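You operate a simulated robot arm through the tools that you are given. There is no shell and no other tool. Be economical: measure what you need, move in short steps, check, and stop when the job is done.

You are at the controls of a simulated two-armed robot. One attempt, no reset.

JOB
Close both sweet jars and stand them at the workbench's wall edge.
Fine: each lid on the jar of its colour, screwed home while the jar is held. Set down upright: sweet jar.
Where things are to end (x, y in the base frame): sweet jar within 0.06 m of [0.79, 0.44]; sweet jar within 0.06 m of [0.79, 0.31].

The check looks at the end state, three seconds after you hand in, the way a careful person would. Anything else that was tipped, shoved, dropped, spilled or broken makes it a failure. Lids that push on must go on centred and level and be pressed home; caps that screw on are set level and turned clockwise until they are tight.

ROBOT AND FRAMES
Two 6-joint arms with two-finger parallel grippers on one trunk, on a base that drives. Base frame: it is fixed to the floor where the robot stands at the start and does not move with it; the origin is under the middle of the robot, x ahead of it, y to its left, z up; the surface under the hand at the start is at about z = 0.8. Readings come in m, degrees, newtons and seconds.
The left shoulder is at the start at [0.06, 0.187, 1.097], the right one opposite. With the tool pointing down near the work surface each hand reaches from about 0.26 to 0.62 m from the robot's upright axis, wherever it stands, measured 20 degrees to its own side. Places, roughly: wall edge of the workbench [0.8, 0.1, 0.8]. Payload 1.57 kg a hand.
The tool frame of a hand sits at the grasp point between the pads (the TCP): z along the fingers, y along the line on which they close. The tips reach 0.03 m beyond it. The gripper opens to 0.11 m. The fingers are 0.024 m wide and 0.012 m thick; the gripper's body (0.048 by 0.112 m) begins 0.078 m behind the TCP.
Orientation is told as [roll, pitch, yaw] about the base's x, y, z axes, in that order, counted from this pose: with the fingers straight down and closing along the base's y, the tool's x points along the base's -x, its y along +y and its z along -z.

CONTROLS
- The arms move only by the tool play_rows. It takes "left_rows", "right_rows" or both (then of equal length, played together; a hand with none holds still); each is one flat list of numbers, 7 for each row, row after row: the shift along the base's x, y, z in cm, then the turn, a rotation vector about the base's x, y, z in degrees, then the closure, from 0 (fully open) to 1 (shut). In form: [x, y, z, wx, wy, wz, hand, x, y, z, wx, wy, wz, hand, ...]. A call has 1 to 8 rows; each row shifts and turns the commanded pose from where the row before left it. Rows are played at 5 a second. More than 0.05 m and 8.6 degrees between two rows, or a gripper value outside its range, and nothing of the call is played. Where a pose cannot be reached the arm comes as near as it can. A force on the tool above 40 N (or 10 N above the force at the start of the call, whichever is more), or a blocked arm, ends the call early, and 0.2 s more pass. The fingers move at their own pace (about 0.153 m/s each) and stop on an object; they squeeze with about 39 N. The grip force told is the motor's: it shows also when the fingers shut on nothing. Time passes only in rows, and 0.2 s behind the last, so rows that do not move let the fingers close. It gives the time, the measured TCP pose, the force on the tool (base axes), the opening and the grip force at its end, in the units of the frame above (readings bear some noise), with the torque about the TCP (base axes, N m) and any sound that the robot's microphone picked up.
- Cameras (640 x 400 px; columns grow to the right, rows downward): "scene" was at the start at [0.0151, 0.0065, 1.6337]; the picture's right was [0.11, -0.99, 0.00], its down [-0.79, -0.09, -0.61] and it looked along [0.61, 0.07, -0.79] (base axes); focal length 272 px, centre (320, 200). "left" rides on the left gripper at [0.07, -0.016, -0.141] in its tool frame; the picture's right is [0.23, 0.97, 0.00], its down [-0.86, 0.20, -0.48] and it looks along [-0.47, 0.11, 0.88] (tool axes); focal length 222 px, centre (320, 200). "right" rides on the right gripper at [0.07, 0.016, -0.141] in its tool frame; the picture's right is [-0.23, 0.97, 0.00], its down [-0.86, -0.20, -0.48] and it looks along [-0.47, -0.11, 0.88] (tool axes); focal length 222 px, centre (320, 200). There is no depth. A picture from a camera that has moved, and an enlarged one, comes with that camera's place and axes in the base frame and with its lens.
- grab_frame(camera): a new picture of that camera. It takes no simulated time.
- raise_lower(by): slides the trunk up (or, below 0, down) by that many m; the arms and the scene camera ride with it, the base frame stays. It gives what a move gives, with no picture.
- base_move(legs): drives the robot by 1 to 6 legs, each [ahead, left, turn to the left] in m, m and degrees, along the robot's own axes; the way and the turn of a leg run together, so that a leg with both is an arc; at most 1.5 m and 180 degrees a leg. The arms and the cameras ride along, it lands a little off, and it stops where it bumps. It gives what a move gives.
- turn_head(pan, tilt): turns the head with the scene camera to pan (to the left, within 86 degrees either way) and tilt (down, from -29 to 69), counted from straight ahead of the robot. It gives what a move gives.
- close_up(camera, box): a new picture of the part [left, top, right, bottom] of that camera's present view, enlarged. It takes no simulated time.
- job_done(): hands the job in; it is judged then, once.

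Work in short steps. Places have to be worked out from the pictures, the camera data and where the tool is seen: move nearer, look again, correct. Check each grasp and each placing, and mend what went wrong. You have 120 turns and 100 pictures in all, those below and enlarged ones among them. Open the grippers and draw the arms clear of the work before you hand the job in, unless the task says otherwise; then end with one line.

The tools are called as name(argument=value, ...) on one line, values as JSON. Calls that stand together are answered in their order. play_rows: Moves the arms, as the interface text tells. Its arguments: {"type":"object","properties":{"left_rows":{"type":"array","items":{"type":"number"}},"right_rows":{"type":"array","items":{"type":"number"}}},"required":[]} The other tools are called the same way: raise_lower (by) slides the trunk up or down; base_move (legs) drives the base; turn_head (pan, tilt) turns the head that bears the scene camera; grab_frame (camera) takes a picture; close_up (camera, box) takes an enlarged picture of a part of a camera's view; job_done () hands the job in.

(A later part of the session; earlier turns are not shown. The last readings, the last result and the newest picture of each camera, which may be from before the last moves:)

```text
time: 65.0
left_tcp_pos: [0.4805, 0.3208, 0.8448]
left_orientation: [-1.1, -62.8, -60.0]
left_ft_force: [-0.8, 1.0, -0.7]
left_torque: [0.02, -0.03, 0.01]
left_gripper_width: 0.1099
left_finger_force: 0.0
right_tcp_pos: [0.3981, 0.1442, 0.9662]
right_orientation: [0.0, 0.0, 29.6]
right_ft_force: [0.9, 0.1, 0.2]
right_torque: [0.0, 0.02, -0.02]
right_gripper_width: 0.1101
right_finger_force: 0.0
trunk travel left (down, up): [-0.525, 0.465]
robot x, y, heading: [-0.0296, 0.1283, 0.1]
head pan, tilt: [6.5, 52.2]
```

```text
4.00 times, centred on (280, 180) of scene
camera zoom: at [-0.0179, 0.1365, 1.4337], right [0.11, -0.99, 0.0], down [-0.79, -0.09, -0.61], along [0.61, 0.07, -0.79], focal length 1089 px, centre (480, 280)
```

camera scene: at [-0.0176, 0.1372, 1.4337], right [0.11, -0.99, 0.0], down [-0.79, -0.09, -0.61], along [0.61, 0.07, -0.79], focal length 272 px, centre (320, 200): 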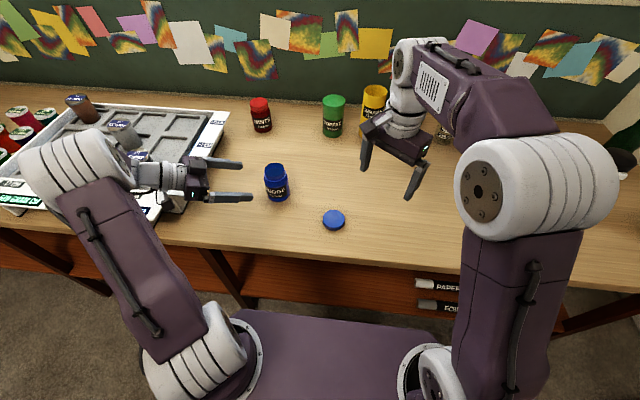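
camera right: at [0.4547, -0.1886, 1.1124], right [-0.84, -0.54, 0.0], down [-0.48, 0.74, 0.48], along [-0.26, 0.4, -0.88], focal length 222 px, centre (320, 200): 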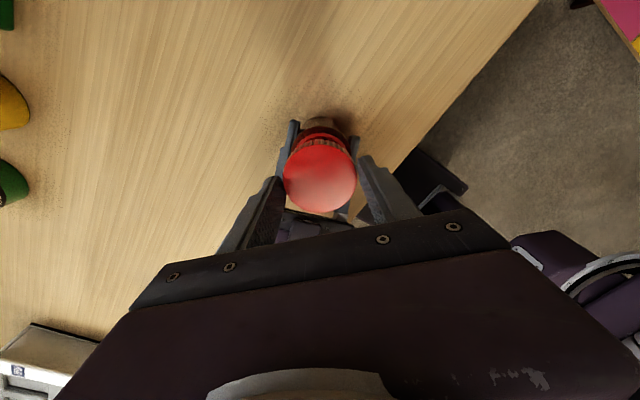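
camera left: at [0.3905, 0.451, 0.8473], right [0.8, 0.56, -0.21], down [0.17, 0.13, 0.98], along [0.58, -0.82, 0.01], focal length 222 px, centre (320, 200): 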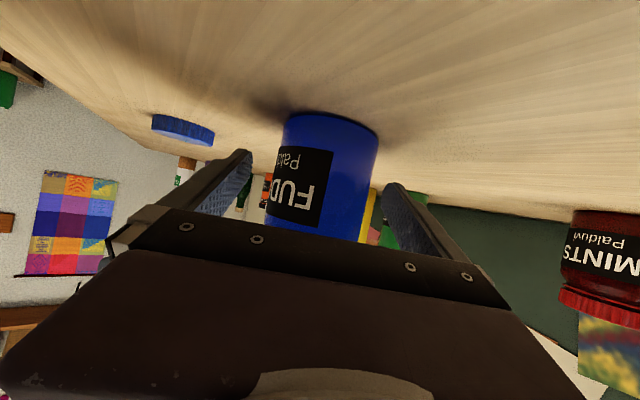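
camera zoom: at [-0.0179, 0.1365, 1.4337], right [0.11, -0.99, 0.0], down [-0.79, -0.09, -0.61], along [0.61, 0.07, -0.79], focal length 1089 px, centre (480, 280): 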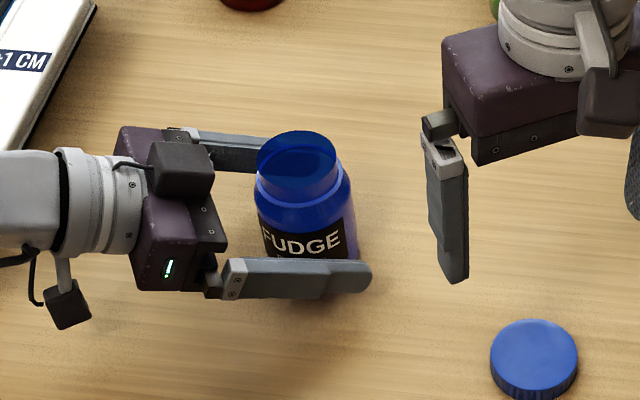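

Well placed. Back off ~7 mm for clearance, then close the left gripper; the right keeps turning back.

play_rows(left_rows=[-0.35, 0.6, 0, 0, 0, 0, 0, 0, 0, 0, 0, 0, 0, 0.3, 0, 0, 0, 0, 0, 0, 0.5, 0, 0, 0, 0, 0, 0, 1, 0, 0, 0, 0, 0, 0, 1, 0, 0, 0, 0, 0, 0, 1, 0, 0, 0, 0, 0, 0, 1, 0, 0, 0, 0, 0, 0, 1], right_rows=[0, 0, 0, 0, 0, 8.5, 0, 0, 0, 0, 0, 0, 8.5, 0, 0, 0, 0, 0, 0, 8.5, 0, 0, 0, 0, 0, 0, 8.5, 0, 0, 0, 0, 0, 0, 8.5, 0, 0, 0, 0, 0, 0, 8.5, 0, 0, 0, 0, 0, 0, 8.5, 0, 0, 0, 0, 0, 0, 8.5, 0])

play_rows(right_rows=[0, 0, -2, 0, 0, 8.5, 0, 0, 0, -2, 0, 0, 8.5, 0, 0, 0, -2, 0, 0, 8.5, 0, 0, 0, -2, 0, 0, 8.5, 0, 0, 0, 0, 0, 0, 4.5, 0])

grab_frame(camera="right")

close_up(camera="scene", box=[240, 150, 400, 250])

```text
time: 66.8
left_tcp_pos: [0.4763, 0.3278, 0.8465]
left_orientation: [-1.2, -62.8, -60.1]
left_ft_force: [1.0, 0.1, 1.3]
left_torque: [0.08, -0.13, -0.03]
left_gripper_width: 0.0624
left_finger_force: 38.7
right_tcp_pos: [0.3977, 0.144, 0.9657]
right_orientation: [0.0, -0.2, 97.6]
right_ft_force: [-0.5, 0.9, -0.1]
right_torque: [0.02, -0.02, 0.04]
right_gripper_width: 0.1098
right_finger_force: 0.1
trunk travel left (down, up): [-0.525, 0.465]
robot x, y, heading: [-0.0328, 0.1288, -0.0]
head pan, tilt: [6.5, 52.2]
```

```text
time: 68.0
left_tcp_pos: [0.4771, 0.3287, 0.846]
left_orientation: [-1.1, -62.8, -60.1]
left_ft_force: [0.1, 0.2, 1.3]
left_torque: [0.05, -0.11, 0.03]
left_gripper_width: 0.0628
left_finger_force: 39.2
right_tcp_pos: [0.398, 0.1445, 0.8862]
right_orientation: [-0.1, 0.0, 136.1]
right_ft_force: [0.5, 1.0, 1.1]
right_torque: [0.0, 0.02, -0.04]
right_gripper_width: 0.11
right_finger_force: 0.1
trunk travel left (down, up): [-0.525, 0.465]
robot x, y, heading: [-0.0329, 0.1279, -0.1]
head pan, tilt: [6.5, 52.2]
```

```text
40 pictures are left
camera right: at [0.4377, 0.0853, 1.0286], right [-0.84, -0.54, 0.0], down [-0.48, 0.74, 0.48], along [-0.26, 0.4, -0.88], focal length 222 px, centre (320, 200)
```

right: 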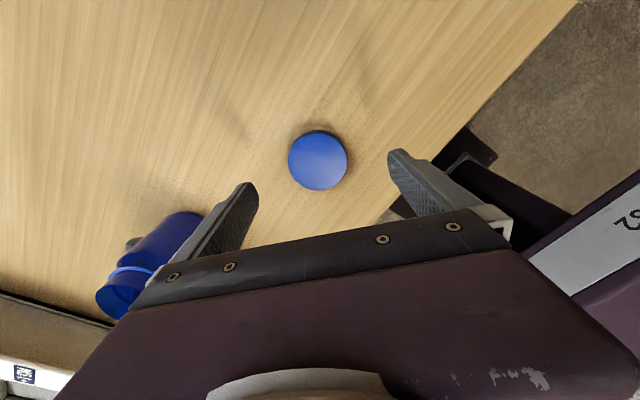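

```text
4.00 times, centred on (320, 200) of scene
camera zoom: at [-0.0181, 0.1359, 1.4337], right [0.11, -0.99, 0.0], down [-0.79, -0.09, -0.61], along [0.61, 0.07, -0.79], focal length 1089 px, centre (320, 200)
```

zoom: 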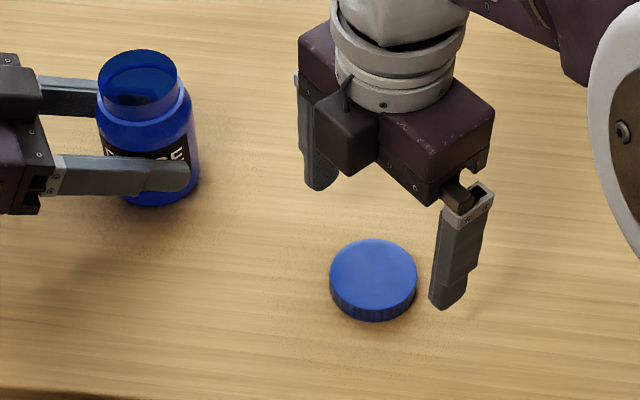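

Blue jar held (0.0626 m). Blue lid is almost exactly under the right TCP; descend and grasp it.

play_rows(right_rows=[0, 0, -2, 0, 0, 0, 0, 0, 0, -2, 0, 0, 0, 0.2, 0.1, 0.05, -0.8, 0, 0, 0, 0.3, 0, 0, 0, 0, 0, 0, 0.4, 0, 0, 0, 0, 0, 0, 0.7, 0, 0, 0, 0, 0, 0, 1, 0, 0, 0, 0, 0, 0, 1])

grab_frame(camera="right")

```text
time: 69.6
left_tcp_pos: [0.4769, 0.3282, 0.8457]
left_orientation: [-1.1, -62.8, -60.1]
left_ft_force: [-0.6, -0.6, 2.6]
left_torque: [0.08, -0.14, 0.0]
left_gripper_width: 0.0625
left_finger_force: 39.4
right_tcp_pos: [0.3982, 0.1451, 0.8381]
right_orientation: [0.0, 0.0, 135.9]
right_ft_force: [0.1, -0.8, -0.2]
right_torque: [-0.02, -0.02, 0.01]
right_gripper_width: 0.0616
right_finger_force: 38.8
trunk travel left (down, up): [-0.525, 0.465]
robot x, y, heading: [-0.0343, 0.1271, 0.1]
head pan, tilt: [6.5, 52.2]
```

```text
38 pictures are left
camera right: at [0.4376, 0.0854, 0.9805], right [-0.84, -0.54, 0.0], down [-0.48, 0.74, 0.48], along [-0.26, 0.4, -0.88], focal length 222 px, centre (320, 200)
```

right: 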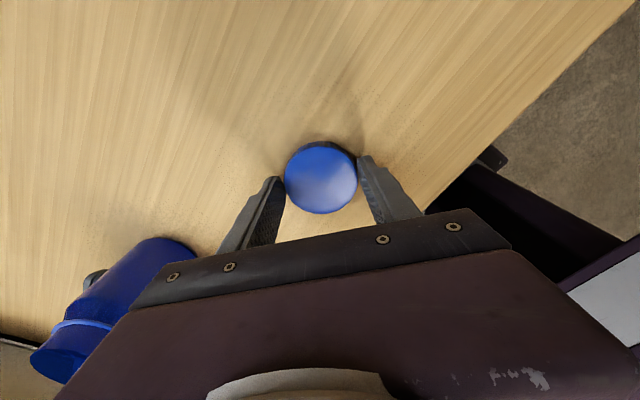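

Lid gripped. Lift it away to the right; left lifts the jar 2 cm.

play_rows(right_rows=[0, 0, 4.4, 0, 0, 0, 1, 0, 0, 4.4, 0, 0, 0, 1, 0, 0, 4.4, 0, 0, 0, 1, 1.2, -4.5, 0, 0, 0, 0, 1, 1.2, -4.5, 0, 0, 0, 0, 1, 1.2, -4.5, 0, 0, 0, 0, 1, 1.2, -4.5, 0, 0, 0, 0, 1, 1.2, -4.5, 0, 0, 0, 0, 1], left_rows=[0, 0, 1, 0, 0, 0, 1, 0, 0, 1, 0, 0, 0, 1, 0, 0, 0, 0, 0, 0, 1, 0, 0, 0, 0, 0, 0, 1, 0, 0, 0, 0, 0, 0, 1, 0, 0, 0, 0, 0, 0, 1, 0, 0, 0, 0, 0, 0, 1, 0, 0, 0, 0, 0, 0, 1])

play_rows(right_rows=[0.7, -3.5, 0, 0, 0, 0, 1, 0.7, -3.5, 0, 0, 0, 0, 1, 0, 0, 0, 0, 0, 0, 1, 0, 0, 0, 0, 0, 0, 1, 0, 0, 0, 0, 0, 0, 1, 0, 0, 0, 0, 0, 0, 1, 0, 0, 0, 0, 0, 0, 1, 0, 0, 0, 0, 0, 0, 1], left_rows=[0, -4, 0, 0, 0, -2, 1, 0, -4, 0, 0, 0, -2, 1, 0, -4, 0, 0, 0, -2, 1, 0, -4, 0, 0, 0, -2, 1, 0, -4, 0, 0, 0, -2, 1, 0, -4, 0, 0, 0, 0, 1, 0, -4, 0, 0, 0, 0, 1, 0, -4, 0, 0, 0, 0, 1])

grab_frame(camera="scene")

```text
time: 71.4
left_tcp_pos: [0.4756, 0.3271, 0.8645]
left_orientation: [-1.2, -62.7, -60.1]
left_ft_force: [-0.3, -0.4, -2.5]
left_torque: [0.02, 0.02, 0.01]
left_gripper_width: 0.0622
left_finger_force: 38.8
right_tcp_pos: [0.4607, -0.0818, 0.9683]
right_orientation: [0.0, -0.1, 136.1]
right_ft_force: [-0.2, 0.4, 0.2]
right_torque: [0.02, 0.05, 0.01]
right_gripper_width: 0.0619
right_finger_force: 39.1
trunk travel left (down, up): [-0.525, 0.465]
robot x, y, heading: [-0.0332, 0.1285, -0.3]
head pan, tilt: [6.5, 52.2]
```

```text
time: 73.2
left_tcp_pos: [0.4746, 0.0077, 0.8641]
left_orientation: [-1.2, -62.7, -70.0]
left_ft_force: [0.5, 0.9, -2.6]
left_torque: [0.02, -0.01, 0.03]
left_gripper_width: 0.0626
left_finger_force: 39.1
right_tcp_pos: [0.4737, -0.1499, 0.9688]
right_orientation: [0.0, 0.0, 136.0]
right_ft_force: [0.8, 0.2, -0.2]
right_torque: [-0.02, 0.02, 0.01]
right_gripper_width: 0.0619
right_finger_force: 38.7
trunk travel left (down, up): [-0.525, 0.465]
robot x, y, heading: [-0.0351, 0.1285, -0.2]
head pan, tilt: [6.5, 52.2]
```

```text
37 pictures are left
camera scene: at [-0.0177, 0.1344, 1.4337], right [0.11, -0.99, 0.0], down [-0.79, -0.09, -0.61], along [0.61, 0.07, -0.79], focal length 272 px, centre (320, 200)
```

scene: 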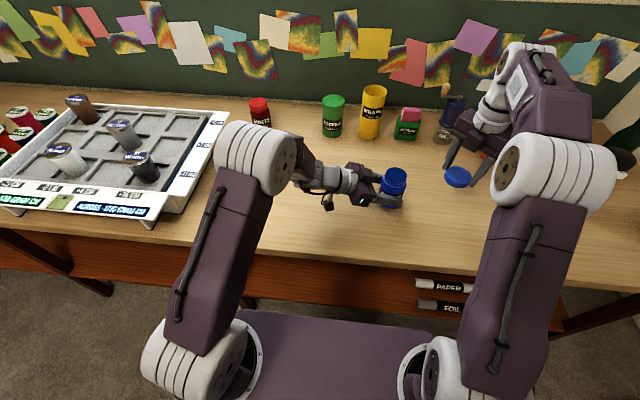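

Set the blue jar down here (back to z≈0.846) and measure its rim.

play_rows(left_rows=[0, 0, -1, 0, 0, 0, 1, 0, 0, -0.7, 0, 0, 0, 1, 0, 0, -0.2, 0, 0, 0, 1, 0, 0, 0, 0, 0, 0, 1])

close_up(camera="scene", box=[350, 155, 430, 205])

```text
time: 74.2
left_tcp_pos: [0.4739, 0.01, 0.8456]
left_orientation: [-1.2, -62.8, -70.0]
left_ft_force: [-0.4, -0.6, 1.4]
left_torque: [0.01, -0.15, -0.02]
left_gripper_width: 0.0625
left_finger_force: 39.0
right_tcp_pos: [0.4727, -0.1508, 0.9692]
right_orientation: [0.0, 0.0, 135.9]
right_ft_force: [0.1, 0.1, -0.5]
right_torque: [-0.02, -0.04, -0.01]
right_gripper_width: 0.0619
right_finger_force: 39.1
trunk travel left (down, up): [-0.525, 0.465]
robot x, y, heading: [-0.0342, 0.1318, 0.2]
head pan, tilt: [6.5, 52.2]
```

```text
8.00 times, centred on (390, 180) of scene
camera zoom: at [-0.018, 0.1358, 1.4338], right [0.11, -0.99, 0.0], down [-0.79, -0.09, -0.61], along [0.61, 0.07, -0.79], focal length 2177 px, centre (-240, 360)
```

zoom: 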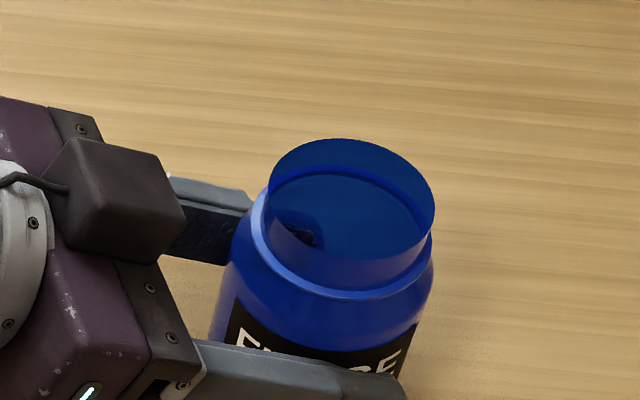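

Jar axis ≈(0.479,-0.0025); by analogy with the red one, aim the right TCP at about (0.478,0.000). Move over and lower to just above the rim.

play_rows(right_rows=[0.12, 3.75, 0, 0, 0, 0, 1, 0.12, 3.75, 0, 0, 0, 0, 1, 0.12, 3.75, 0, 0, 0, 0, 1, 0.12, 3.75, 0, 0, 0, 0, 1, 0, 0, -1.2, 0, 0, 0, 1, 0, 0, -1.2, 0, 0, 0, 1, 0, 0, 0, 0, 0, 0, 1])

close_up(camera="scene", box=[350, 155, 430, 205])

```text
time: 75.8
left_tcp_pos: [0.4746, 0.01, 0.8447]
left_orientation: [-1.1, -62.9, -70.1]
left_ft_force: [1.3, 1.5, 5.5]
left_torque: [0.11, -0.21, 0.04]
left_gripper_width: 0.0629
left_finger_force: 38.8
right_tcp_pos: [0.4769, -0.0001, 0.9472]
right_orientation: [0.0, 0.0, 136.0]
right_ft_force: [-0.5, -0.2, 0.4]
right_torque: [-0.01, 0.03, -0.01]
right_gripper_width: 0.062
right_finger_force: 38.9
trunk travel left (down, up): [-0.525, 0.465]
robot x, y, heading: [-0.0336, 0.128, 0.1]
head pan, tilt: [6.5, 52.2]
```

```text
8.00 times, centred on (390, 180) of scene
camera zoom: at [-0.0186, 0.1362, 1.4337], right [0.11, -0.99, 0.0], down [-0.79, -0.09, -0.61], along [0.61, 0.07, -0.79], focal length 2177 px, centre (-240, 360)
```

zoom: 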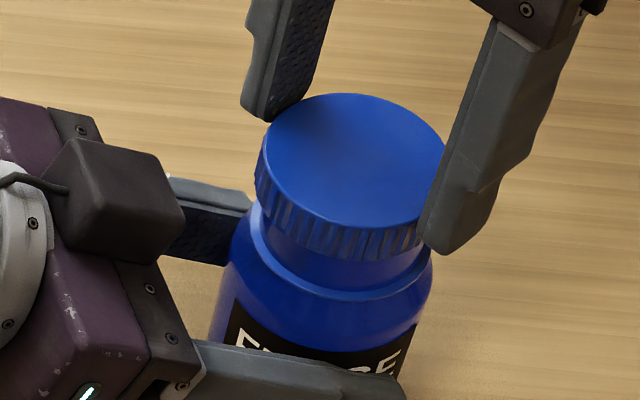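

Compared with the red case at seating, depth matches and the lid is ~2 mm too far +y. Shift -2 mm in y and lower gently.

play_rows(right_rows=[0, -0.2, 0, 0, 0, 0, 1, 0, 0, -0.4, 0, 0, 0, 1, 0, 0, -0.3, 0, 0, 0, 1, 0, 0, -0.2, 0, 0, 0, 1, 0, 0, -0.2, 0, 0, 0, 1, 0, 0, 0, 0, 0, 0, 1])

```text
time: 77.2
left_tcp_pos: [0.4748, 0.0104, 0.8451]
left_orientation: [-1.0, -62.8, -70.1]
left_ft_force: [18.9, -2.7, -9.8]
left_torque: [0.19, 0.15, -0.01]
left_gripper_width: 0.0628
left_finger_force: 38.8
right_tcp_pos: [0.4766, -0.0021, 0.937]
right_orientation: [0.0, 0.1, 136.0]
right_ft_force: [-9.5, -2.7, 34.7]
right_torque: [-0.1, -0.48, -0.05]
right_gripper_width: 0.0621
right_finger_force: 39.1
trunk travel left (down, up): [-0.525, 0.465]
robot x, y, heading: [-0.0335, 0.132, -0.0]
head pan, tilt: [6.5, 52.2]
```

Contact at the +x side, so the lid is displaced toward -x. Lift, shift +2.5 mm in x, and lower again.

play_rows(right_rows=[0, 0, 0.7, 0, 0, 0, 1, 0.25, 0, 0, 0, 0, 0, 1, 0, 0, 0, 0, 0, 0, 1, 0, 0, -0.3, 0, 0, 0, 1, 0, 0, -0.2, 0, 0, 0, 1, 0, 0, -0.2, 0, 0, 0, 1])

```text
time: 78.6
left_tcp_pos: [0.4741, 0.0092, 0.8462]
left_orientation: [-1.0, -62.8, -70.2]
left_ft_force: [-1.8, -0.6, 3.1]
left_torque: [-0.03, -0.07, -0.02]
left_gripper_width: 0.0623
left_finger_force: 38.8
right_tcp_pos: [0.4794, -0.0028, 0.936]
right_orientation: [0.0, 0.1, 136.0]
right_ft_force: [0.0, -0.3, 0.4]
right_torque: [0.04, -0.02, -0.01]
right_gripper_width: 0.0618
right_finger_force: 38.8
trunk travel left (down, up): [-0.525, 0.465]
robot x, y, heading: [-0.0322, 0.1275, -0.1]
head pan, tilt: [6.5, 52.2]
```

No contact now at 0.936. Continue down in small steps.

play_rows(right_rows=[0, 0, -0.2, 0, 0, 0, 1, 0, 0, -0.2, 0, 0, 0, 1, 0, 0, -0.2, 0, 0, 0, 1, 0, 0, 0, 0, 0, 0, 1])

close_up(camera="scene", box=[350, 155, 430, 205])

```text
time: 79.6
left_tcp_pos: [0.4757, 0.0092, 0.845]
left_orientation: [-1.0, -62.8, -70.1]
left_ft_force: [-4.8, 4.9, 2.9]
left_torque: [-0.02, -1.01, -0.03]
left_gripper_width: 0.0624
left_finger_force: 38.7
right_tcp_pos: [0.4807, -0.0022, 0.9295]
right_orientation: [0.1, 0.1, 136.0]
right_ft_force: [3.5, -7.6, 2.1]
right_torque: [-0.61, 0.59, 0.03]
right_gripper_width: 0.0622
right_finger_force: 38.6
trunk travel left (down, up): [-0.525, 0.465]
robot x, y, heading: [-0.0349, 0.1283, 0.0]
head pan, tilt: [6.5, 52.2]
```

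```text
8.00 times, centred on (390, 180) of scene
camera zoom: at [-0.0188, 0.1355, 1.4338], right [0.11, -0.99, 0.0], down [-0.79, -0.09, -0.61], along [0.61, 0.07, -0.79], focal length 2177 px, centre (-240, 360)
```

zoom: 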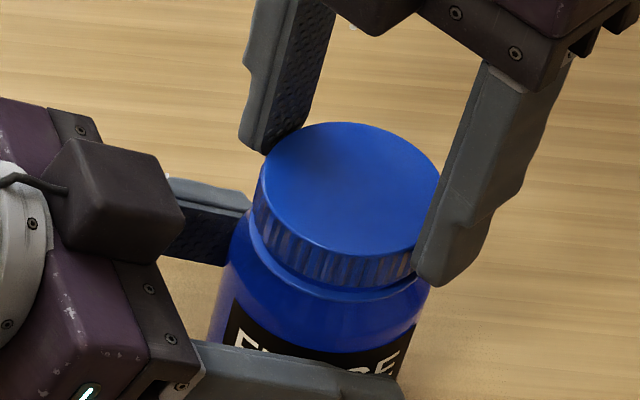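

The lid is over the neck. Ease with the side force, go 1.5 mm lower, and start turning clockwise.

play_rows(right_rows=[0.05, -0.1, -0.15, 0, 0, 0, 1, 0, 0, 0, 0, 0, -8.5, 1, 0, 0, 0, 0, 0, -8.5, 1, 0, 0, 0, 0, 0, -8.5, 1, 0, 0, 0, 0, 0, -8.5, 1, 0, 0, 0, 0, 0, -8.5, 1, 0, 0, 0, 0, 0, -8.5, 1, 0, 0, 0, 0, 0, -8.5, 1])

```text
time: 81.4
left_tcp_pos: [0.475, 0.0099, 0.8459]
left_orientation: [-1.1, -62.9, -70.1]
left_ft_force: [17.4, -6.5, -11.0]
left_torque: [0.51, 0.33, 0.11]
left_gripper_width: 0.0627
left_finger_force: 39.2
right_tcp_pos: [0.4788, -0.0017, 0.928]
right_orientation: [0.0, 0.0, 76.4]
right_ft_force: [-14.4, 4.5, 22.8]
right_torque: [0.05, 0.41, 0.03]
right_gripper_width: 0.0618
right_finger_force: 39.2
trunk travel left (down, up): [-0.525, 0.465]
robot x, y, heading: [-0.0347, 0.1293, 0.1]
head pan, tilt: [6.5, 52.2]
```

Very similar to the red lid. Ease -1.5 mm in x and continue clockwise.

play_rows(right_rows=[-0.15, 0.05, 0, 0, 0, -8.5, 1, 0, 0, 0, 0, 0, -8.5, 1, 0, 0, 0, 0, 0, -8.5, 1, 0, 0, 0, 0, 0, -8.5, 1, 0, 0, 0, 0, 0, -8.5, 1, 0, 0, 0, 0, 0, -8.5, 1, 0, 0, 0, 0, 0, -8.5, 1, 0, 0, 0, 0, 0, -8.5, 1])

close_up(camera="scene", box=[350, 155, 430, 205])

```text
time: 83.2
left_tcp_pos: [0.4759, 0.0081, 0.8463]
left_orientation: [-1.2, -62.9, -70.1]
left_ft_force: [19.5, -8.2, -6.1]
left_torque: [0.69, 0.72, 0.17]
left_gripper_width: 0.0627
left_finger_force: 38.7
right_tcp_pos: [0.4776, -0.0016, 0.9272]
right_orientation: [0.2, 0.3, 8.4]
right_ft_force: [-19.5, 10.0, 9.9]
right_torque: [0.22, 0.74, 0.08]
right_gripper_width: 0.062
right_finger_force: 39.2
trunk travel left (down, up): [-0.525, 0.465]
robot x, y, heading: [-0.0313, 0.1281, 0.3]
head pan, tilt: [6.5, 52.2]
```

```text
8.00 times, centred on (390, 180) of scene
camera zoom: at [-0.0188, 0.1364, 1.4337], right [0.11, -0.99, 0.0], down [-0.79, -0.09, -0.61], along [0.61, 0.07, -0.79], focal length 2177 px, centre (-240, 360)
```

zoom: 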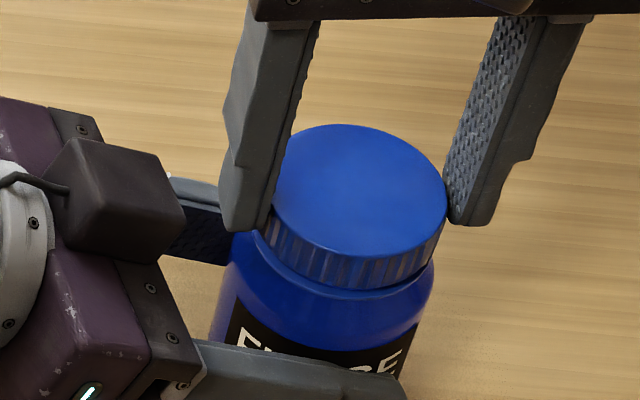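

Side force has grown toward (-x,+y); ease that way and continue clockwise.

play_rows(right_rows=[-0.15, 0.1, 0, 0, 0, -5, 1, -0.05, 0.05, -0.05, 0, 0, -8.5, 1, 0, 0, 0, 0, 0, -8.5, 1, 0, 0, 0, 0, 0, -8.5, 1, 0, 0, 0, 0, 0, -8.5, 1, 0, 0, -0.05, 0, 0, -8.5, 1, 0, 0, 0, 0, 0, -8.5, 1, 0, 0, 0, 0, 0, -8.5, 1])

close_up(camera="scene", box=[350, 155, 430, 205])

```text
time: 85.0
left_tcp_pos: [0.4745, 0.0096, 0.8448]
left_orientation: [-1.2, -62.9, -70.2]
left_ft_force: [-8.8, -3.2, 5.8]
left_torque: [0.3, -1.22, -0.03]
left_gripper_width: 0.0628
left_finger_force: 38.9
right_tcp_pos: [0.478, -0.0001, 0.9265]
right_orientation: [0.2, -0.1, -56.1]
right_ft_force: [12.9, 4.0, 4.3]
right_torque: [-0.16, -0.3, 0.03]
right_gripper_width: 0.0617
right_finger_force: 39.1
trunk travel left (down, up): [-0.525, 0.465]
robot x, y, heading: [-0.0342, 0.1298, -0.2]
head pan, tilt: [6.5, 52.2]
```

```text
8.00 times, centred on (390, 180) of scene
camera zoom: at [-0.0185, 0.1364, 1.4338], right [0.11, -0.99, 0.0], down [-0.79, -0.09, -0.61], along [0.61, 0.07, -0.79], focal length 2177 px, centre (-240, 360)
```

zoom: 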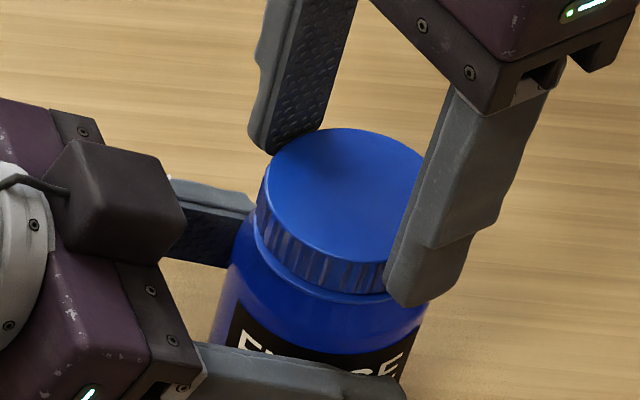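

Still threading; side force now +x. Ease +1 mm in x and continue clockwise until torque builds.

play_rows(right_rows=[0.15, 0.05, 0, 0, 0, -8.5, 1, 0, 0, -0.05, 0, 0, -8.5, 1, 0, 0, 0, 0, 0, -8.5, 1, 0, 0, 0, 0, 0, -8.5, 1, 0, 0, -0.05, 0, 0, -8.5, 1, 0, 0, 0, 0, 0, -8.5, 1, 0, 0, 0, 0, 0, -8.5, 1, 0, 0, 0, 0, 0, -8.5, 1])

close_up(camera="scene", box=[350, 155, 430, 205])

```text
time: 86.8
left_tcp_pos: [0.4746, 0.0089, 0.8446]
left_orientation: [-1.1, -62.9, -70.2]
left_ft_force: [-17.1, -10.4, 4.6]
left_torque: [0.34, -1.0, -0.27]
left_gripper_width: 0.0625
left_finger_force: 38.8
right_tcp_pos: [0.4789, -0.0006, 0.9262]
right_orientation: [0.1, 0.1, -124.1]
right_ft_force: [15.0, 11.0, -1.4]
right_torque: [0.3, -0.28, 0.01]
right_gripper_width: 0.0618
right_finger_force: 38.9
trunk travel left (down, up): [-0.525, 0.465]
robot x, y, heading: [-0.0329, 0.1283, -0.2]
head pan, tilt: [6.5, 52.2]
```

```text
8.00 times, centred on (390, 180) of scene
camera zoom: at [-0.0189, 0.1362, 1.4337], right [0.11, -0.99, 0.0], down [-0.79, -0.09, -0.61], along [0.61, 0.07, -0.79], focal length 2177 px, centre (-240, 360)
```

zoom: 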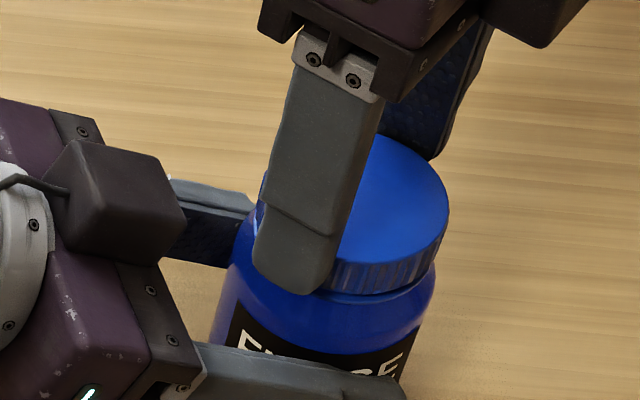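

No tightening torque yet. Ratchet: open, turn back ~60°.

play_rows(right_rows=[0, 0, 0, 0, 0, 0, 0.22, 0, 0, 0, 0, 0, 0, 0.22, 0, 0, 0, 0, 0, 8.5, 0.22, 0, 0, 0, 0, 0, 8.5, 0.22, 0, 0, 0, 0, 0, 8.5, 0.22, 0, 0, 0, 0, 0, 8.5, 0.22, 0, 0, 0, 0, 0, 8.5, 0.22, 0, 0, 0, 0, 0, 8.5, 0.22])

close_up(camera="scene", box=[350, 155, 430, 205])

```text
time: 88.6
left_tcp_pos: [0.4751, 0.0089, 0.8454]
left_orientation: [-1.0, -63.0, -70.1]
left_ft_force: [2.2, 1.1, 4.1]
left_torque: [-0.16, -0.28, 0.12]
left_gripper_width: 0.0624
left_finger_force: 39.4
right_tcp_pos: [0.4784, -0.0002, 0.9251]
right_orientation: [0.0, 0.0, -72.8]
right_ft_force: [-0.9, 0.6, -0.8]
right_torque: [-0.02, -0.01, -0.01]
right_gripper_width: 0.0859
right_finger_force: 0.0
trunk travel left (down, up): [-0.525, 0.465]
robot x, y, heading: [-0.034, 0.1309, -0.3]
head pan, tilt: [6.5, 52.2]
```

```text
8.00 times, centred on (390, 180) of scene
camera zoom: at [-0.0181, 0.1363, 1.4337], right [0.11, -0.99, 0.0], down [-0.79, -0.09, -0.61], along [0.61, 0.07, -0.79], focal length 2177 px, centre (-240, 360)
```

zoom: 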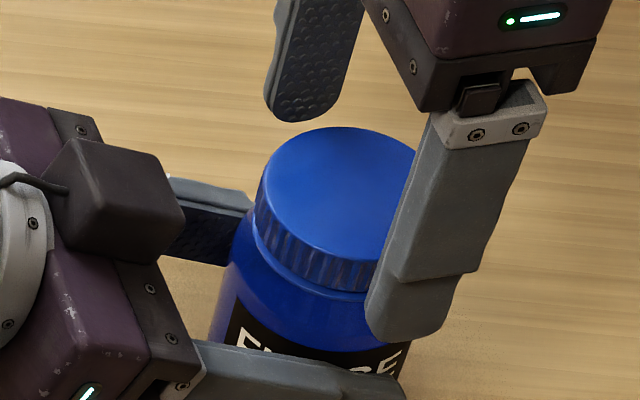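

Lid stays level on the neck. Close again 2 mm lower and turn.

play_rows(right_rows=[0, 0, -0.2, 0, 0, 0, 0.4, 0, 0, 0, 0, 0, 0, 1, 0, 0, 0, 0, 0, 0, 1, 0, 0, 0, 0, 0, -8.5, 1, 0, 0, 0, 0, 0, -8.5, 1, 0, 0, 0, 0, 0, -8.5, 1, 0, 0, 0, 0, 0, -8.5, 1])

```text
time: 90.2
left_tcp_pos: [0.4742, 0.0096, 0.8447]
left_orientation: [-1.2, -62.8, -70.3]
left_ft_force: [-10.2, -0.8, 5.1]
left_torque: [-0.01, -0.68, -1.26]
left_gripper_width: 0.0628
left_finger_force: 38.7
right_tcp_pos: [0.4784, -0.0017, 0.9235]
right_orientation: [0.2, 0.0, -106.9]
right_ft_force: [10.4, 2.0, 0.0]
right_torque: [0.05, -0.18, 1.18]
right_gripper_width: 0.0604
right_finger_force: 39.1
trunk travel left (down, up): [-0.525, 0.465]
robot x, y, heading: [-0.0364, 0.1301, 0.1]
head pan, tilt: [6.5, 52.2]
```

Torque has built to 1.2 N·m. Turn a bit more until it plateaus like the red one.

play_rows(right_rows=[0.05, 0, 0, 0, 0, -8.5, 1, 0, 0, 0, 0, 0, -8.5, 1])

close_up(camera="scene", box=[350, 155, 430, 205])

```text
time: 90.8
left_tcp_pos: [0.4732, 0.0089, 0.8451]
left_orientation: [-1.1, -62.8, -70.3]
left_ft_force: [-13.6, 2.6, 4.9]
left_torque: [-0.23, -0.63, -1.8]
left_gripper_width: 0.063
left_finger_force: 39.2
right_tcp_pos: [0.479, 0.0004, 0.923]
right_orientation: [0.2, -0.1, -124.0]
right_ft_force: [12.6, -1.5, -1.7]
right_torque: [-0.02, -0.34, 1.65]
right_gripper_width: 0.0605
right_finger_force: 39.0
trunk travel left (down, up): [-0.525, 0.465]
robot x, y, heading: [-0.0333, 0.1298, -0.0]
head pan, tilt: [6.5, 52.2]
```

```text
8.00 times, centred on (390, 180) of scene
camera zoom: at [-0.0184, 0.1361, 1.4337], right [0.11, -0.99, 0.0], down [-0.79, -0.09, -0.61], along [0.61, 0.07, -0.79], focal length 2177 px, centre (-240, 360)
```

zoom: 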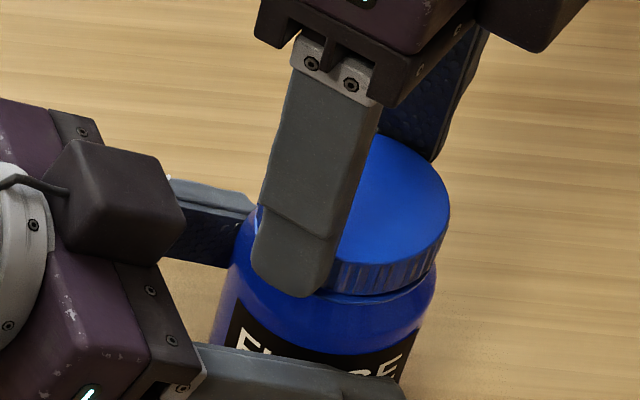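

Tight at 1.65 N·m, same as the red jar. Open the right hand, raise it clear, and inspect.

play_rows(right_rows=[0, 0, 0, 0, 0, 0, 0.25, 0, 0, 0, 0, 0, 0, 0.25, 0, 0, 3, 0, 0, 0, 0.25, 0, 0, 4, 0, 0, 0, 0.25, 0, -3, 3, 0, 0, 0, 0, 0, -4, 0, 0, 0, 8, 0, 0, -4, 0, 0, 0, 8, 0, 0, -4, 0, 0, 0, 8, 0])

close_up(camera="scene", box=[350, 155, 430, 205])

```text
time: 92.6
left_tcp_pos: [0.4757, 0.0079, 0.845]
left_orientation: [-1.0, -62.8, -70.1]
left_ft_force: [0.2, -0.3, -0.3]
left_torque: [-0.06, -0.02, -0.03]
left_gripper_width: 0.0629
left_finger_force: 39.0
right_tcp_pos: [0.4771, -0.1525, 1.0242]
right_orientation: [0.1, 0.1, -99.9]
right_ft_force: [-0.3, -0.6, -0.4]
right_torque: [0.02, -0.02, 0.02]
right_gripper_width: 0.1099
right_finger_force: 0.0
trunk travel left (down, up): [-0.525, 0.465]
robot x, y, heading: [-0.0321, 0.1249, 0.1]
head pan, tilt: [6.5, 52.2]
```

```text
8.00 times, centred on (390, 180) of scene
camera zoom: at [-0.0178, 0.1347, 1.4337], right [0.11, -0.99, 0.0], down [-0.79, -0.09, -0.61], along [0.61, 0.07, -0.79], focal length 2177 px, centre (-240, 360)
```

zoom: 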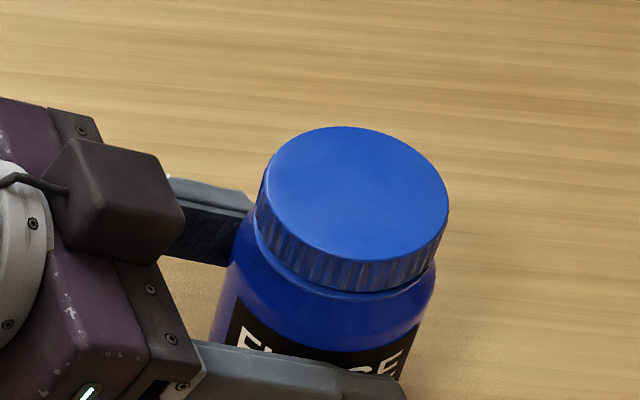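

Blue lid is level and tight. Lift the jar and drive 0.1 m ahead.

play_rows(left_rows=[0, 0, 3, 0, 0, 0, 1, 0, 0, 4, 0, 0, 0, 1, 0, 0, 4, 0, 0, 0, 1, 0, 0, 4, 0, 0, 0, 1])

base_move(legs=[[0.1, 0.0, 0]])

play_rows(left_rows=[1, 3.7, 0, 0, 0, 7, 1, 1, 3.7, 0, 0, 0, 7, 1, 1, 3.7, 0, 0, 0, 7, 1, 1, 3.7, 0, 0, 0, 7, 1, 1, 3.7, 0, 0, 0, 7, 1, 1, 3.7, 0, 0, 0, 7, 1, 1, 3.7, 0, 0, 0, 7, 1, 1, 3.7, 0, 0, 0, 7, 1])

grab_frame(camera="scene")

```text
time: 93.6
left_tcp_pos: [0.4759, 0.009, 0.9962]
left_orientation: [-1.2, -62.8, -70.0]
left_ft_force: [-0.5, -0.3, -2.0]
left_torque: [0.0, 0.0, -0.02]
left_gripper_width: 0.0624
left_finger_force: 38.9
right_tcp_pos: [0.4772, -0.1508, 1.0248]
right_orientation: [0.0, 0.0, -99.9]
right_ft_force: [-0.2, -0.2, -0.5]
right_torque: [0.01, 0.0, -0.02]
right_gripper_width: 0.11
right_finger_force: 0.0
trunk travel left (down, up): [-0.525, 0.465]
robot x, y, heading: [-0.0356, 0.129, -0.2]
head pan, tilt: [6.5, 52.2]
```

```text
time: 94.8
left_tcp_pos: [0.5793, 0.0097, 0.9965]
left_orientation: [-1.3, -62.8, -70.0]
left_ft_force: [0.6, -0.7, -3.0]
left_torque: [-0.01, 0.01, -0.06]
left_gripper_width: 0.0626
left_finger_force: 38.9
right_tcp_pos: [0.5796, -0.1501, 1.0245]
right_orientation: [0.0, 0.0, -99.9]
right_ft_force: [0.3, 0.1, -0.7]
right_torque: [-0.01, 0.0, -0.01]
right_gripper_width: 0.11
right_finger_force: 0.1
trunk travel left (down, up): [-0.525, 0.465]
robot x, y, heading: [0.0689, 0.1298, -0.2]
head pan, tilt: [6.5, 52.2]
```

```text
time: 96.6
left_tcp_pos: [0.6606, 0.308, 0.9965]
left_orientation: [-1.1, -62.8, -13.9]
left_ft_force: [-0.2, -0.4, -3.3]
left_torque: [0.01, 0.02, 0.0]
left_gripper_width: 0.0626
left_finger_force: 38.9
right_tcp_pos: [0.5798, -0.1507, 1.0249]
right_orientation: [-0.1, 0.0, -100.0]
right_ft_force: [-0.3, 0.2, -0.2]
right_torque: [0.01, 0.03, 0.04]
right_gripper_width: 0.1101
right_finger_force: 0.1
trunk travel left (down, up): [-0.525, 0.465]
robot x, y, heading: [0.0676, 0.1279, -0.1]
head pan, tilt: [6.5, 52.2]
```

```text
27 pictures are left
camera scene: at [0.0846, 0.1364, 1.4337], right [0.11, -0.99, 0.0], down [-0.79, -0.09, -0.61], along [0.61, 0.07, -0.79], focal length 272 px, centre (320, 200)
```

scene: 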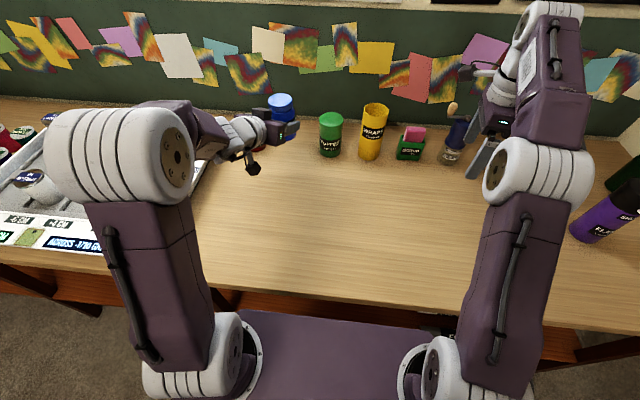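

Now forward over the second spot with heading straightened.

play_rows(left_rows=[2.95, 0, 0, 0, 0, 3.5, 1, 2.95, 0, 0, 0, 0, 3.5, 1, 2.95, 0, 0, 0, 0, 3.5, 1, 2.95, 0, 0, 0, 0, 3.5, 1, 0, 0, 0, 0, 0, 0, 1])

close_up(camera="scene", box=[200, 80, 360, 180])

```text
time: 97.8
left_tcp_pos: [0.7766, 0.3072, 0.9955]
left_orientation: [-1.3, -62.6, -0.1]
left_ft_force: [0.3, -0.3, -2.4]
left_torque: [0.03, 0.01, -0.02]
left_gripper_width: 0.0625
left_finger_force: 38.6
right_tcp_pos: [0.5803, -0.1502, 1.0252]
right_orientation: [0.1, 0.0, -99.9]
right_ft_force: [-0.1, 0.2, 0.3]
right_torque: [0.02, -0.01, 0.01]
right_gripper_width: 0.11
right_finger_force: 0.1
trunk travel left (down, up): [-0.525, 0.465]
robot x, y, heading: [0.068, 0.1308, -0.0]
head pan, tilt: [6.5, 52.2]
```

```text
4.00 times, centred on (280, 130) of scene
camera zoom: at [0.0836, 0.1359, 1.4337], right [0.11, -0.99, 0.0], down [-0.79, -0.09, -0.61], along [0.61, 0.07, -0.79], focal length 1089 px, centre (480, 480)
```

zoom: 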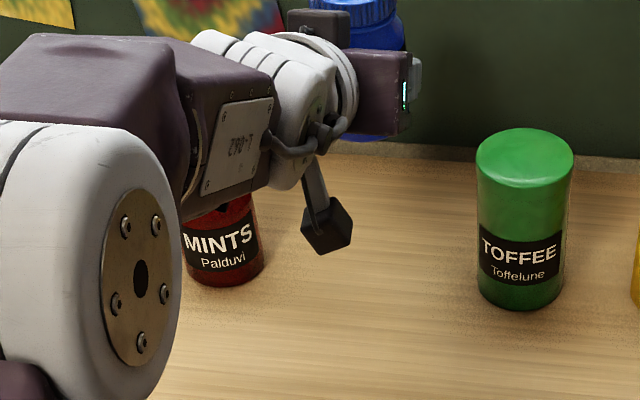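

Clear on both sides. Lower the blue jar to the bench.

play_rows(left_rows=[0, 0.2, -3.5, 0, 0, 0, 1, 0, 0, -3.5, 0, 0, 0, 1, 0, 0, -3.5, 0, 0, 0, 1, 0, 0, -3.5, 0, 0, 0, 1, 0, 0, -0.8, 0, 0, 0, 1, 0, 0, -0.25, 0, 0, 0, 1, 0, 0, 0, 0, 0, 0, 1])

close_up(camera="scene", box=[200, 80, 360, 180])

```text
time: 99.4
left_tcp_pos: [0.7844, 0.3474, 0.8521]
left_orientation: [-1.7, -62.7, -0.1]
left_ft_force: [0.0, 0.6, -2.9]
left_torque: [-0.02, 0.04, 0.04]
left_gripper_width: 0.0628
left_finger_force: 39.0
left hand out of reach, approached as far as the arm can: row 1, 2, 3, 4
right_tcp_pos: [0.5803, -0.1509, 1.0258]
right_orientation: [0.0, 0.1, -100.0]
right_ft_force: [-0.7, -0.3, -0.3]
right_torque: [0.0, -0.01, 0.02]
right_gripper_width: 0.11
right_finger_force: 0.1
trunk travel left (down, up): [-0.525, 0.465]
robot x, y, heading: [0.0699, 0.1291, -0.1]
head pan, tilt: [6.5, 52.2]
```

```text
4.00 times, centred on (280, 130) of scene
camera zoom: at [0.0845, 0.1357, 1.4337], right [0.11, -0.99, 0.0], down [-0.79, -0.09, -0.61], along [0.61, 0.07, -0.79], focal length 1089 px, centre (480, 480)
```

zoom: 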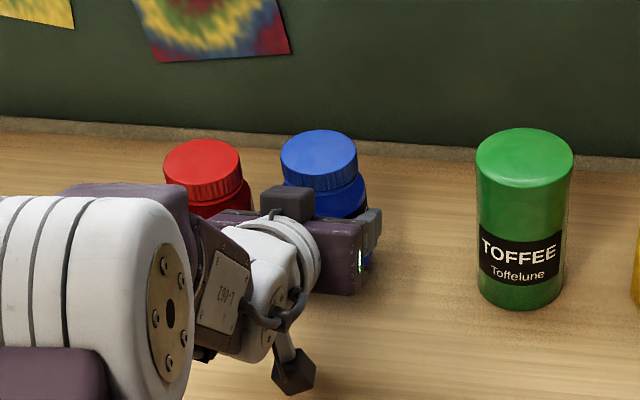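

Reach clipping pushed the hand to y≈0.347, still ~7 mm above the bench. Since this arm pose is good, I'll shift the base 0.04 m to the right so the jar sits at y≈0.307.

base_move(legs=[[0.0, -0.04, 0]])

close_up(camera="scene", box=[200, 80, 360, 180])

```text
time: 100.3
left_tcp_pos: [0.7849, 0.3074, 0.8504]
left_orientation: [-1.6, -62.6, 0.0]
left_ft_force: [-0.2, 0.4, -2.2]
left_torque: [0.0, 0.02, 0.02]
left_gripper_width: 0.0627
left_finger_force: 39.2
right_tcp_pos: [0.5801, -0.1905, 1.0239]
right_orientation: [0.0, 0.0, -100.0]
right_ft_force: [0.0, -0.9, 0.5]
right_torque: [0.02, -0.01, 0.04]
right_gripper_width: 0.1099
right_finger_force: 0.1
trunk travel left (down, up): [-0.525, 0.465]
robot x, y, heading: [0.0665, 0.0882, 0.2]
head pan, tilt: [6.5, 52.2]
```

```text
4.00 times, centred on (280, 130) of scene
camera zoom: at [0.0846, 0.0949, 1.4337], right [0.11, -0.99, 0.0], down [-0.79, -0.09, -0.61], along [0.61, 0.07, -0.79], focal length 1089 px, centre (480, 480)
```

zoom: 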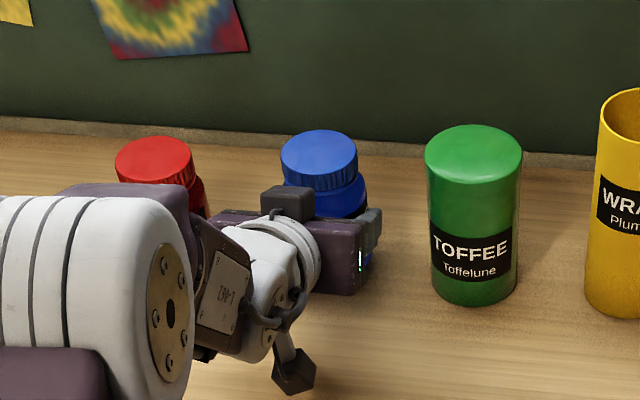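

Positioned at y≈0.307. Lower the last ~6 mm.

play_rows(left_rows=[0, 0, -0.3, 0, 0, 0, 1, 0, 0, -0.2, 0, 0, 0, 1, 0, 0, -0.1, 0, 0, 0, 1, 0, 0, 0, 0, 0, 0, 1])

```text
time: 101.3
left_tcp_pos: [0.7839, 0.3085, 0.8454]
left_orientation: [-1.8, -62.6, 0.0]
left_ft_force: [-0.2, 0.6, -1.6]
left_torque: [0.0, 0.05, 0.01]
left_gripper_width: 0.0629
left_finger_force: 39.2
right_tcp_pos: [0.5795, -0.1915, 1.0249]
right_orientation: [0.0, 0.0, -99.8]
right_ft_force: [-0.1, -0.5, 0.4]
right_torque: [0.0, 0.02, -0.02]
right_gripper_width: 0.1098
right_finger_force: 0.1
trunk travel left (down, up): [-0.525, 0.465]
robot x, y, heading: [0.0729, 0.0844, -0.0]
head pan, tilt: [6.5, 52.2]
```

Still carrying most of the weight (-1.6 N); lower another 1–2 mm until it transfers.

play_rows(left_rows=[0, 0, -0.1, 0, 0, 0, 1, 0, 0, -0.07, 0, 0, 0, 1, 0, 0, 0, 0, 0, 0, 1])

```text
time: 102.1
left_tcp_pos: [0.783, 0.3091, 0.8443]
left_orientation: [-1.8, -62.7, -0.2]
left_ft_force: [-1.6, 0.9, 2.3]
left_torque: [0.14, -0.04, -0.01]
left_gripper_width: 0.0629
left_finger_force: 39.2
right_tcp_pos: [0.5797, -0.1895, 1.0253]
right_orientation: [0.1, 0.0, -99.9]
right_ft_force: [0.4, -0.2, -0.1]
right_torque: [-0.03, 0.0, 0.01]
right_gripper_width: 0.11
right_finger_force: 0.1
trunk travel left (down, up): [-0.525, 0.465]
robot x, y, heading: [0.0725, 0.0897, -0.0]
head pan, tilt: [6.5, 52.2]
```

Weight transferred. Open moderately and check before withdrawing.

play_rows(left_rows=[0, 0, 0, 0, 0, 0, 0.3, 0, 0, 0, 0, 0, 0, 0.15, 0, 0, 0, 0, 0, 0, 0.15, -1, 0, 0.5, 0, 0, 0, 0.15])

close_up(camera="scene", box=[200, 80, 360, 180])

grab_frame(camera="left")

```text
time: 103.1
left_tcp_pos: [0.7729, 0.3087, 0.8483]
left_orientation: [-2.0, -62.6, -0.1]
left_ft_force: [-0.1, -0.6, -0.2]
left_torque: [-0.02, -0.02, -0.02]
left_gripper_width: 0.0934
left_finger_force: 0.0
right_tcp_pos: [0.5801, -0.1901, 1.0256]
right_orientation: [0.1, 0.0, -99.9]
right_ft_force: [-0.3, 0.9, -0.1]
right_torque: [-0.02, -0.01, 0.0]
right_gripper_width: 0.1101
right_finger_force: 0.0
trunk travel left (down, up): [-0.525, 0.465]
robot x, y, heading: [0.0691, 0.0885, 0.1]
head pan, tilt: [6.5, 52.2]
```

```text
4.00 times, centred on (280, 130) of scene
camera zoom: at [0.0834, 0.0956, 1.4337], right [0.11, -0.99, 0.0], down [-0.79, -0.09, -0.61], along [0.61, 0.07, -0.79], focal length 1089 px, centre (480, 480)
```

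zoom: 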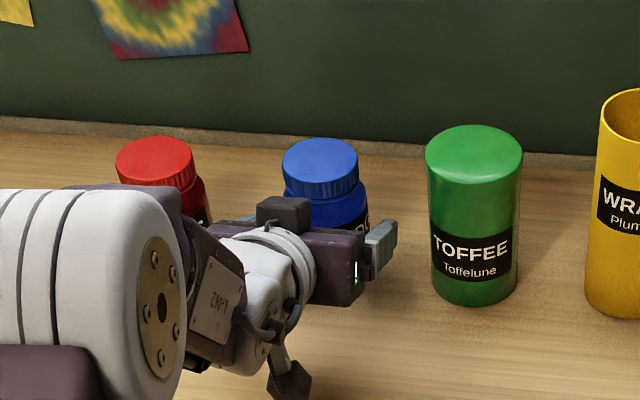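

```text
22 pictures are left
camera left: at [0.6167, 0.2971, 0.8529], right [-0.07, 0.97, -0.22], down [-0.02, 0.22, 0.98], along [1.0, 0.08, 0.01], focal length 222 px, centre (320, 200)
```

left: 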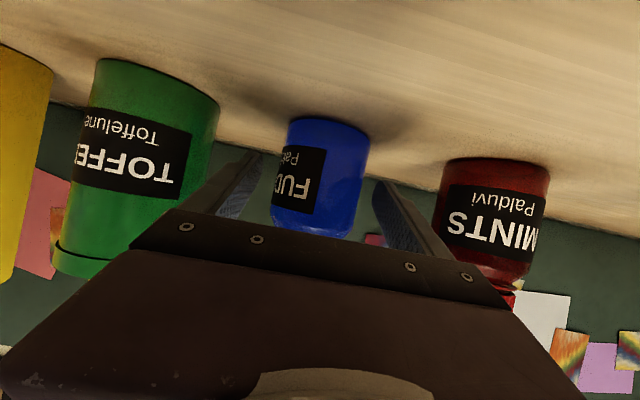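

Jar stands free between the fingers. Withdraw by simply driving straight back 0.15 m (avoids arm clipping).

base_move(legs=[[-0.15, 0.0, 0]])

play_rows(left_rows=[-1, 0, 3, 0, 0, 0, 0.15, -1, 0, 3, 0, 0, 0, 0.1, -1, 0, 3, 0, 0, 0, 0, -1, 0, 3, 0, 0, 0, 0])

grab_frame(camera="scene")

```text
time: 104.4
left_tcp_pos: [0.6228, 0.3089, 0.8497]
left_orientation: [-2.0, -62.6, 0.0]
left_ft_force: [-0.4, -0.4, 0.4]
left_torque: [0.0, 0.03, 0.0]
left_gripper_width: 0.0936
left_finger_force: 0.1
right_tcp_pos: [0.4283, -0.1911, 1.0243]
right_orientation: [0.0, 0.0, -99.8]
right_ft_force: [-0.1, 0.5, 0.3]
right_torque: [0.03, -0.02, 0.01]
right_gripper_width: 0.1104
right_finger_force: 0.0
trunk travel left (down, up): [-0.525, 0.465]
robot x, y, heading: [-0.0816, 0.0918, -0.0]
head pan, tilt: [6.5, 52.2]
```

```text
time: 105.4
left_tcp_pos: [0.5798, 0.3077, 0.9702]
left_orientation: [-1.9, -62.6, -0.1]
left_ft_force: [0.3, 0.0, 0.0]
left_torque: [0.01, 0.01, 0.01]
left_gripper_width: 0.1103
left_finger_force: 0.0
right_tcp_pos: [0.4272, -0.191, 1.0242]
right_orientation: [0.0, 0.0, -99.8]
right_ft_force: [-0.3, -0.4, -0.1]
right_torque: [0.01, -0.02, 0.0]
right_gripper_width: 0.1099
right_finger_force: 0.2
trunk travel left (down, up): [-0.525, 0.465]
robot x, y, heading: [-0.0836, 0.0891, -0.1]
head pan, tilt: [6.5, 52.2]
```

```text
21 pictures are left
camera scene: at [-0.0686, 0.0954, 1.4337], right [0.11, -0.99, 0.0], down [-0.78, -0.09, -0.61], along [0.61, 0.07, -0.79], focal length 272 px, centre (320, 200)
```

scene: 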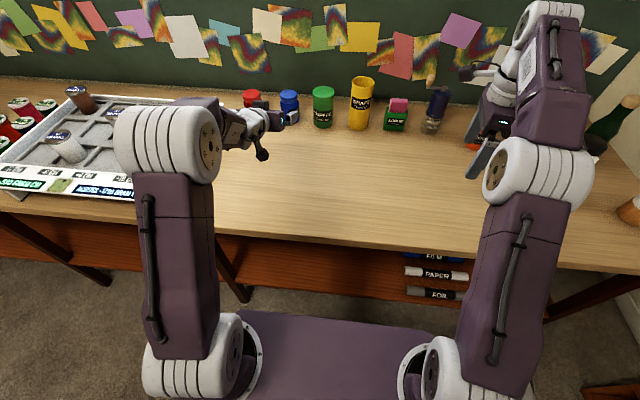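

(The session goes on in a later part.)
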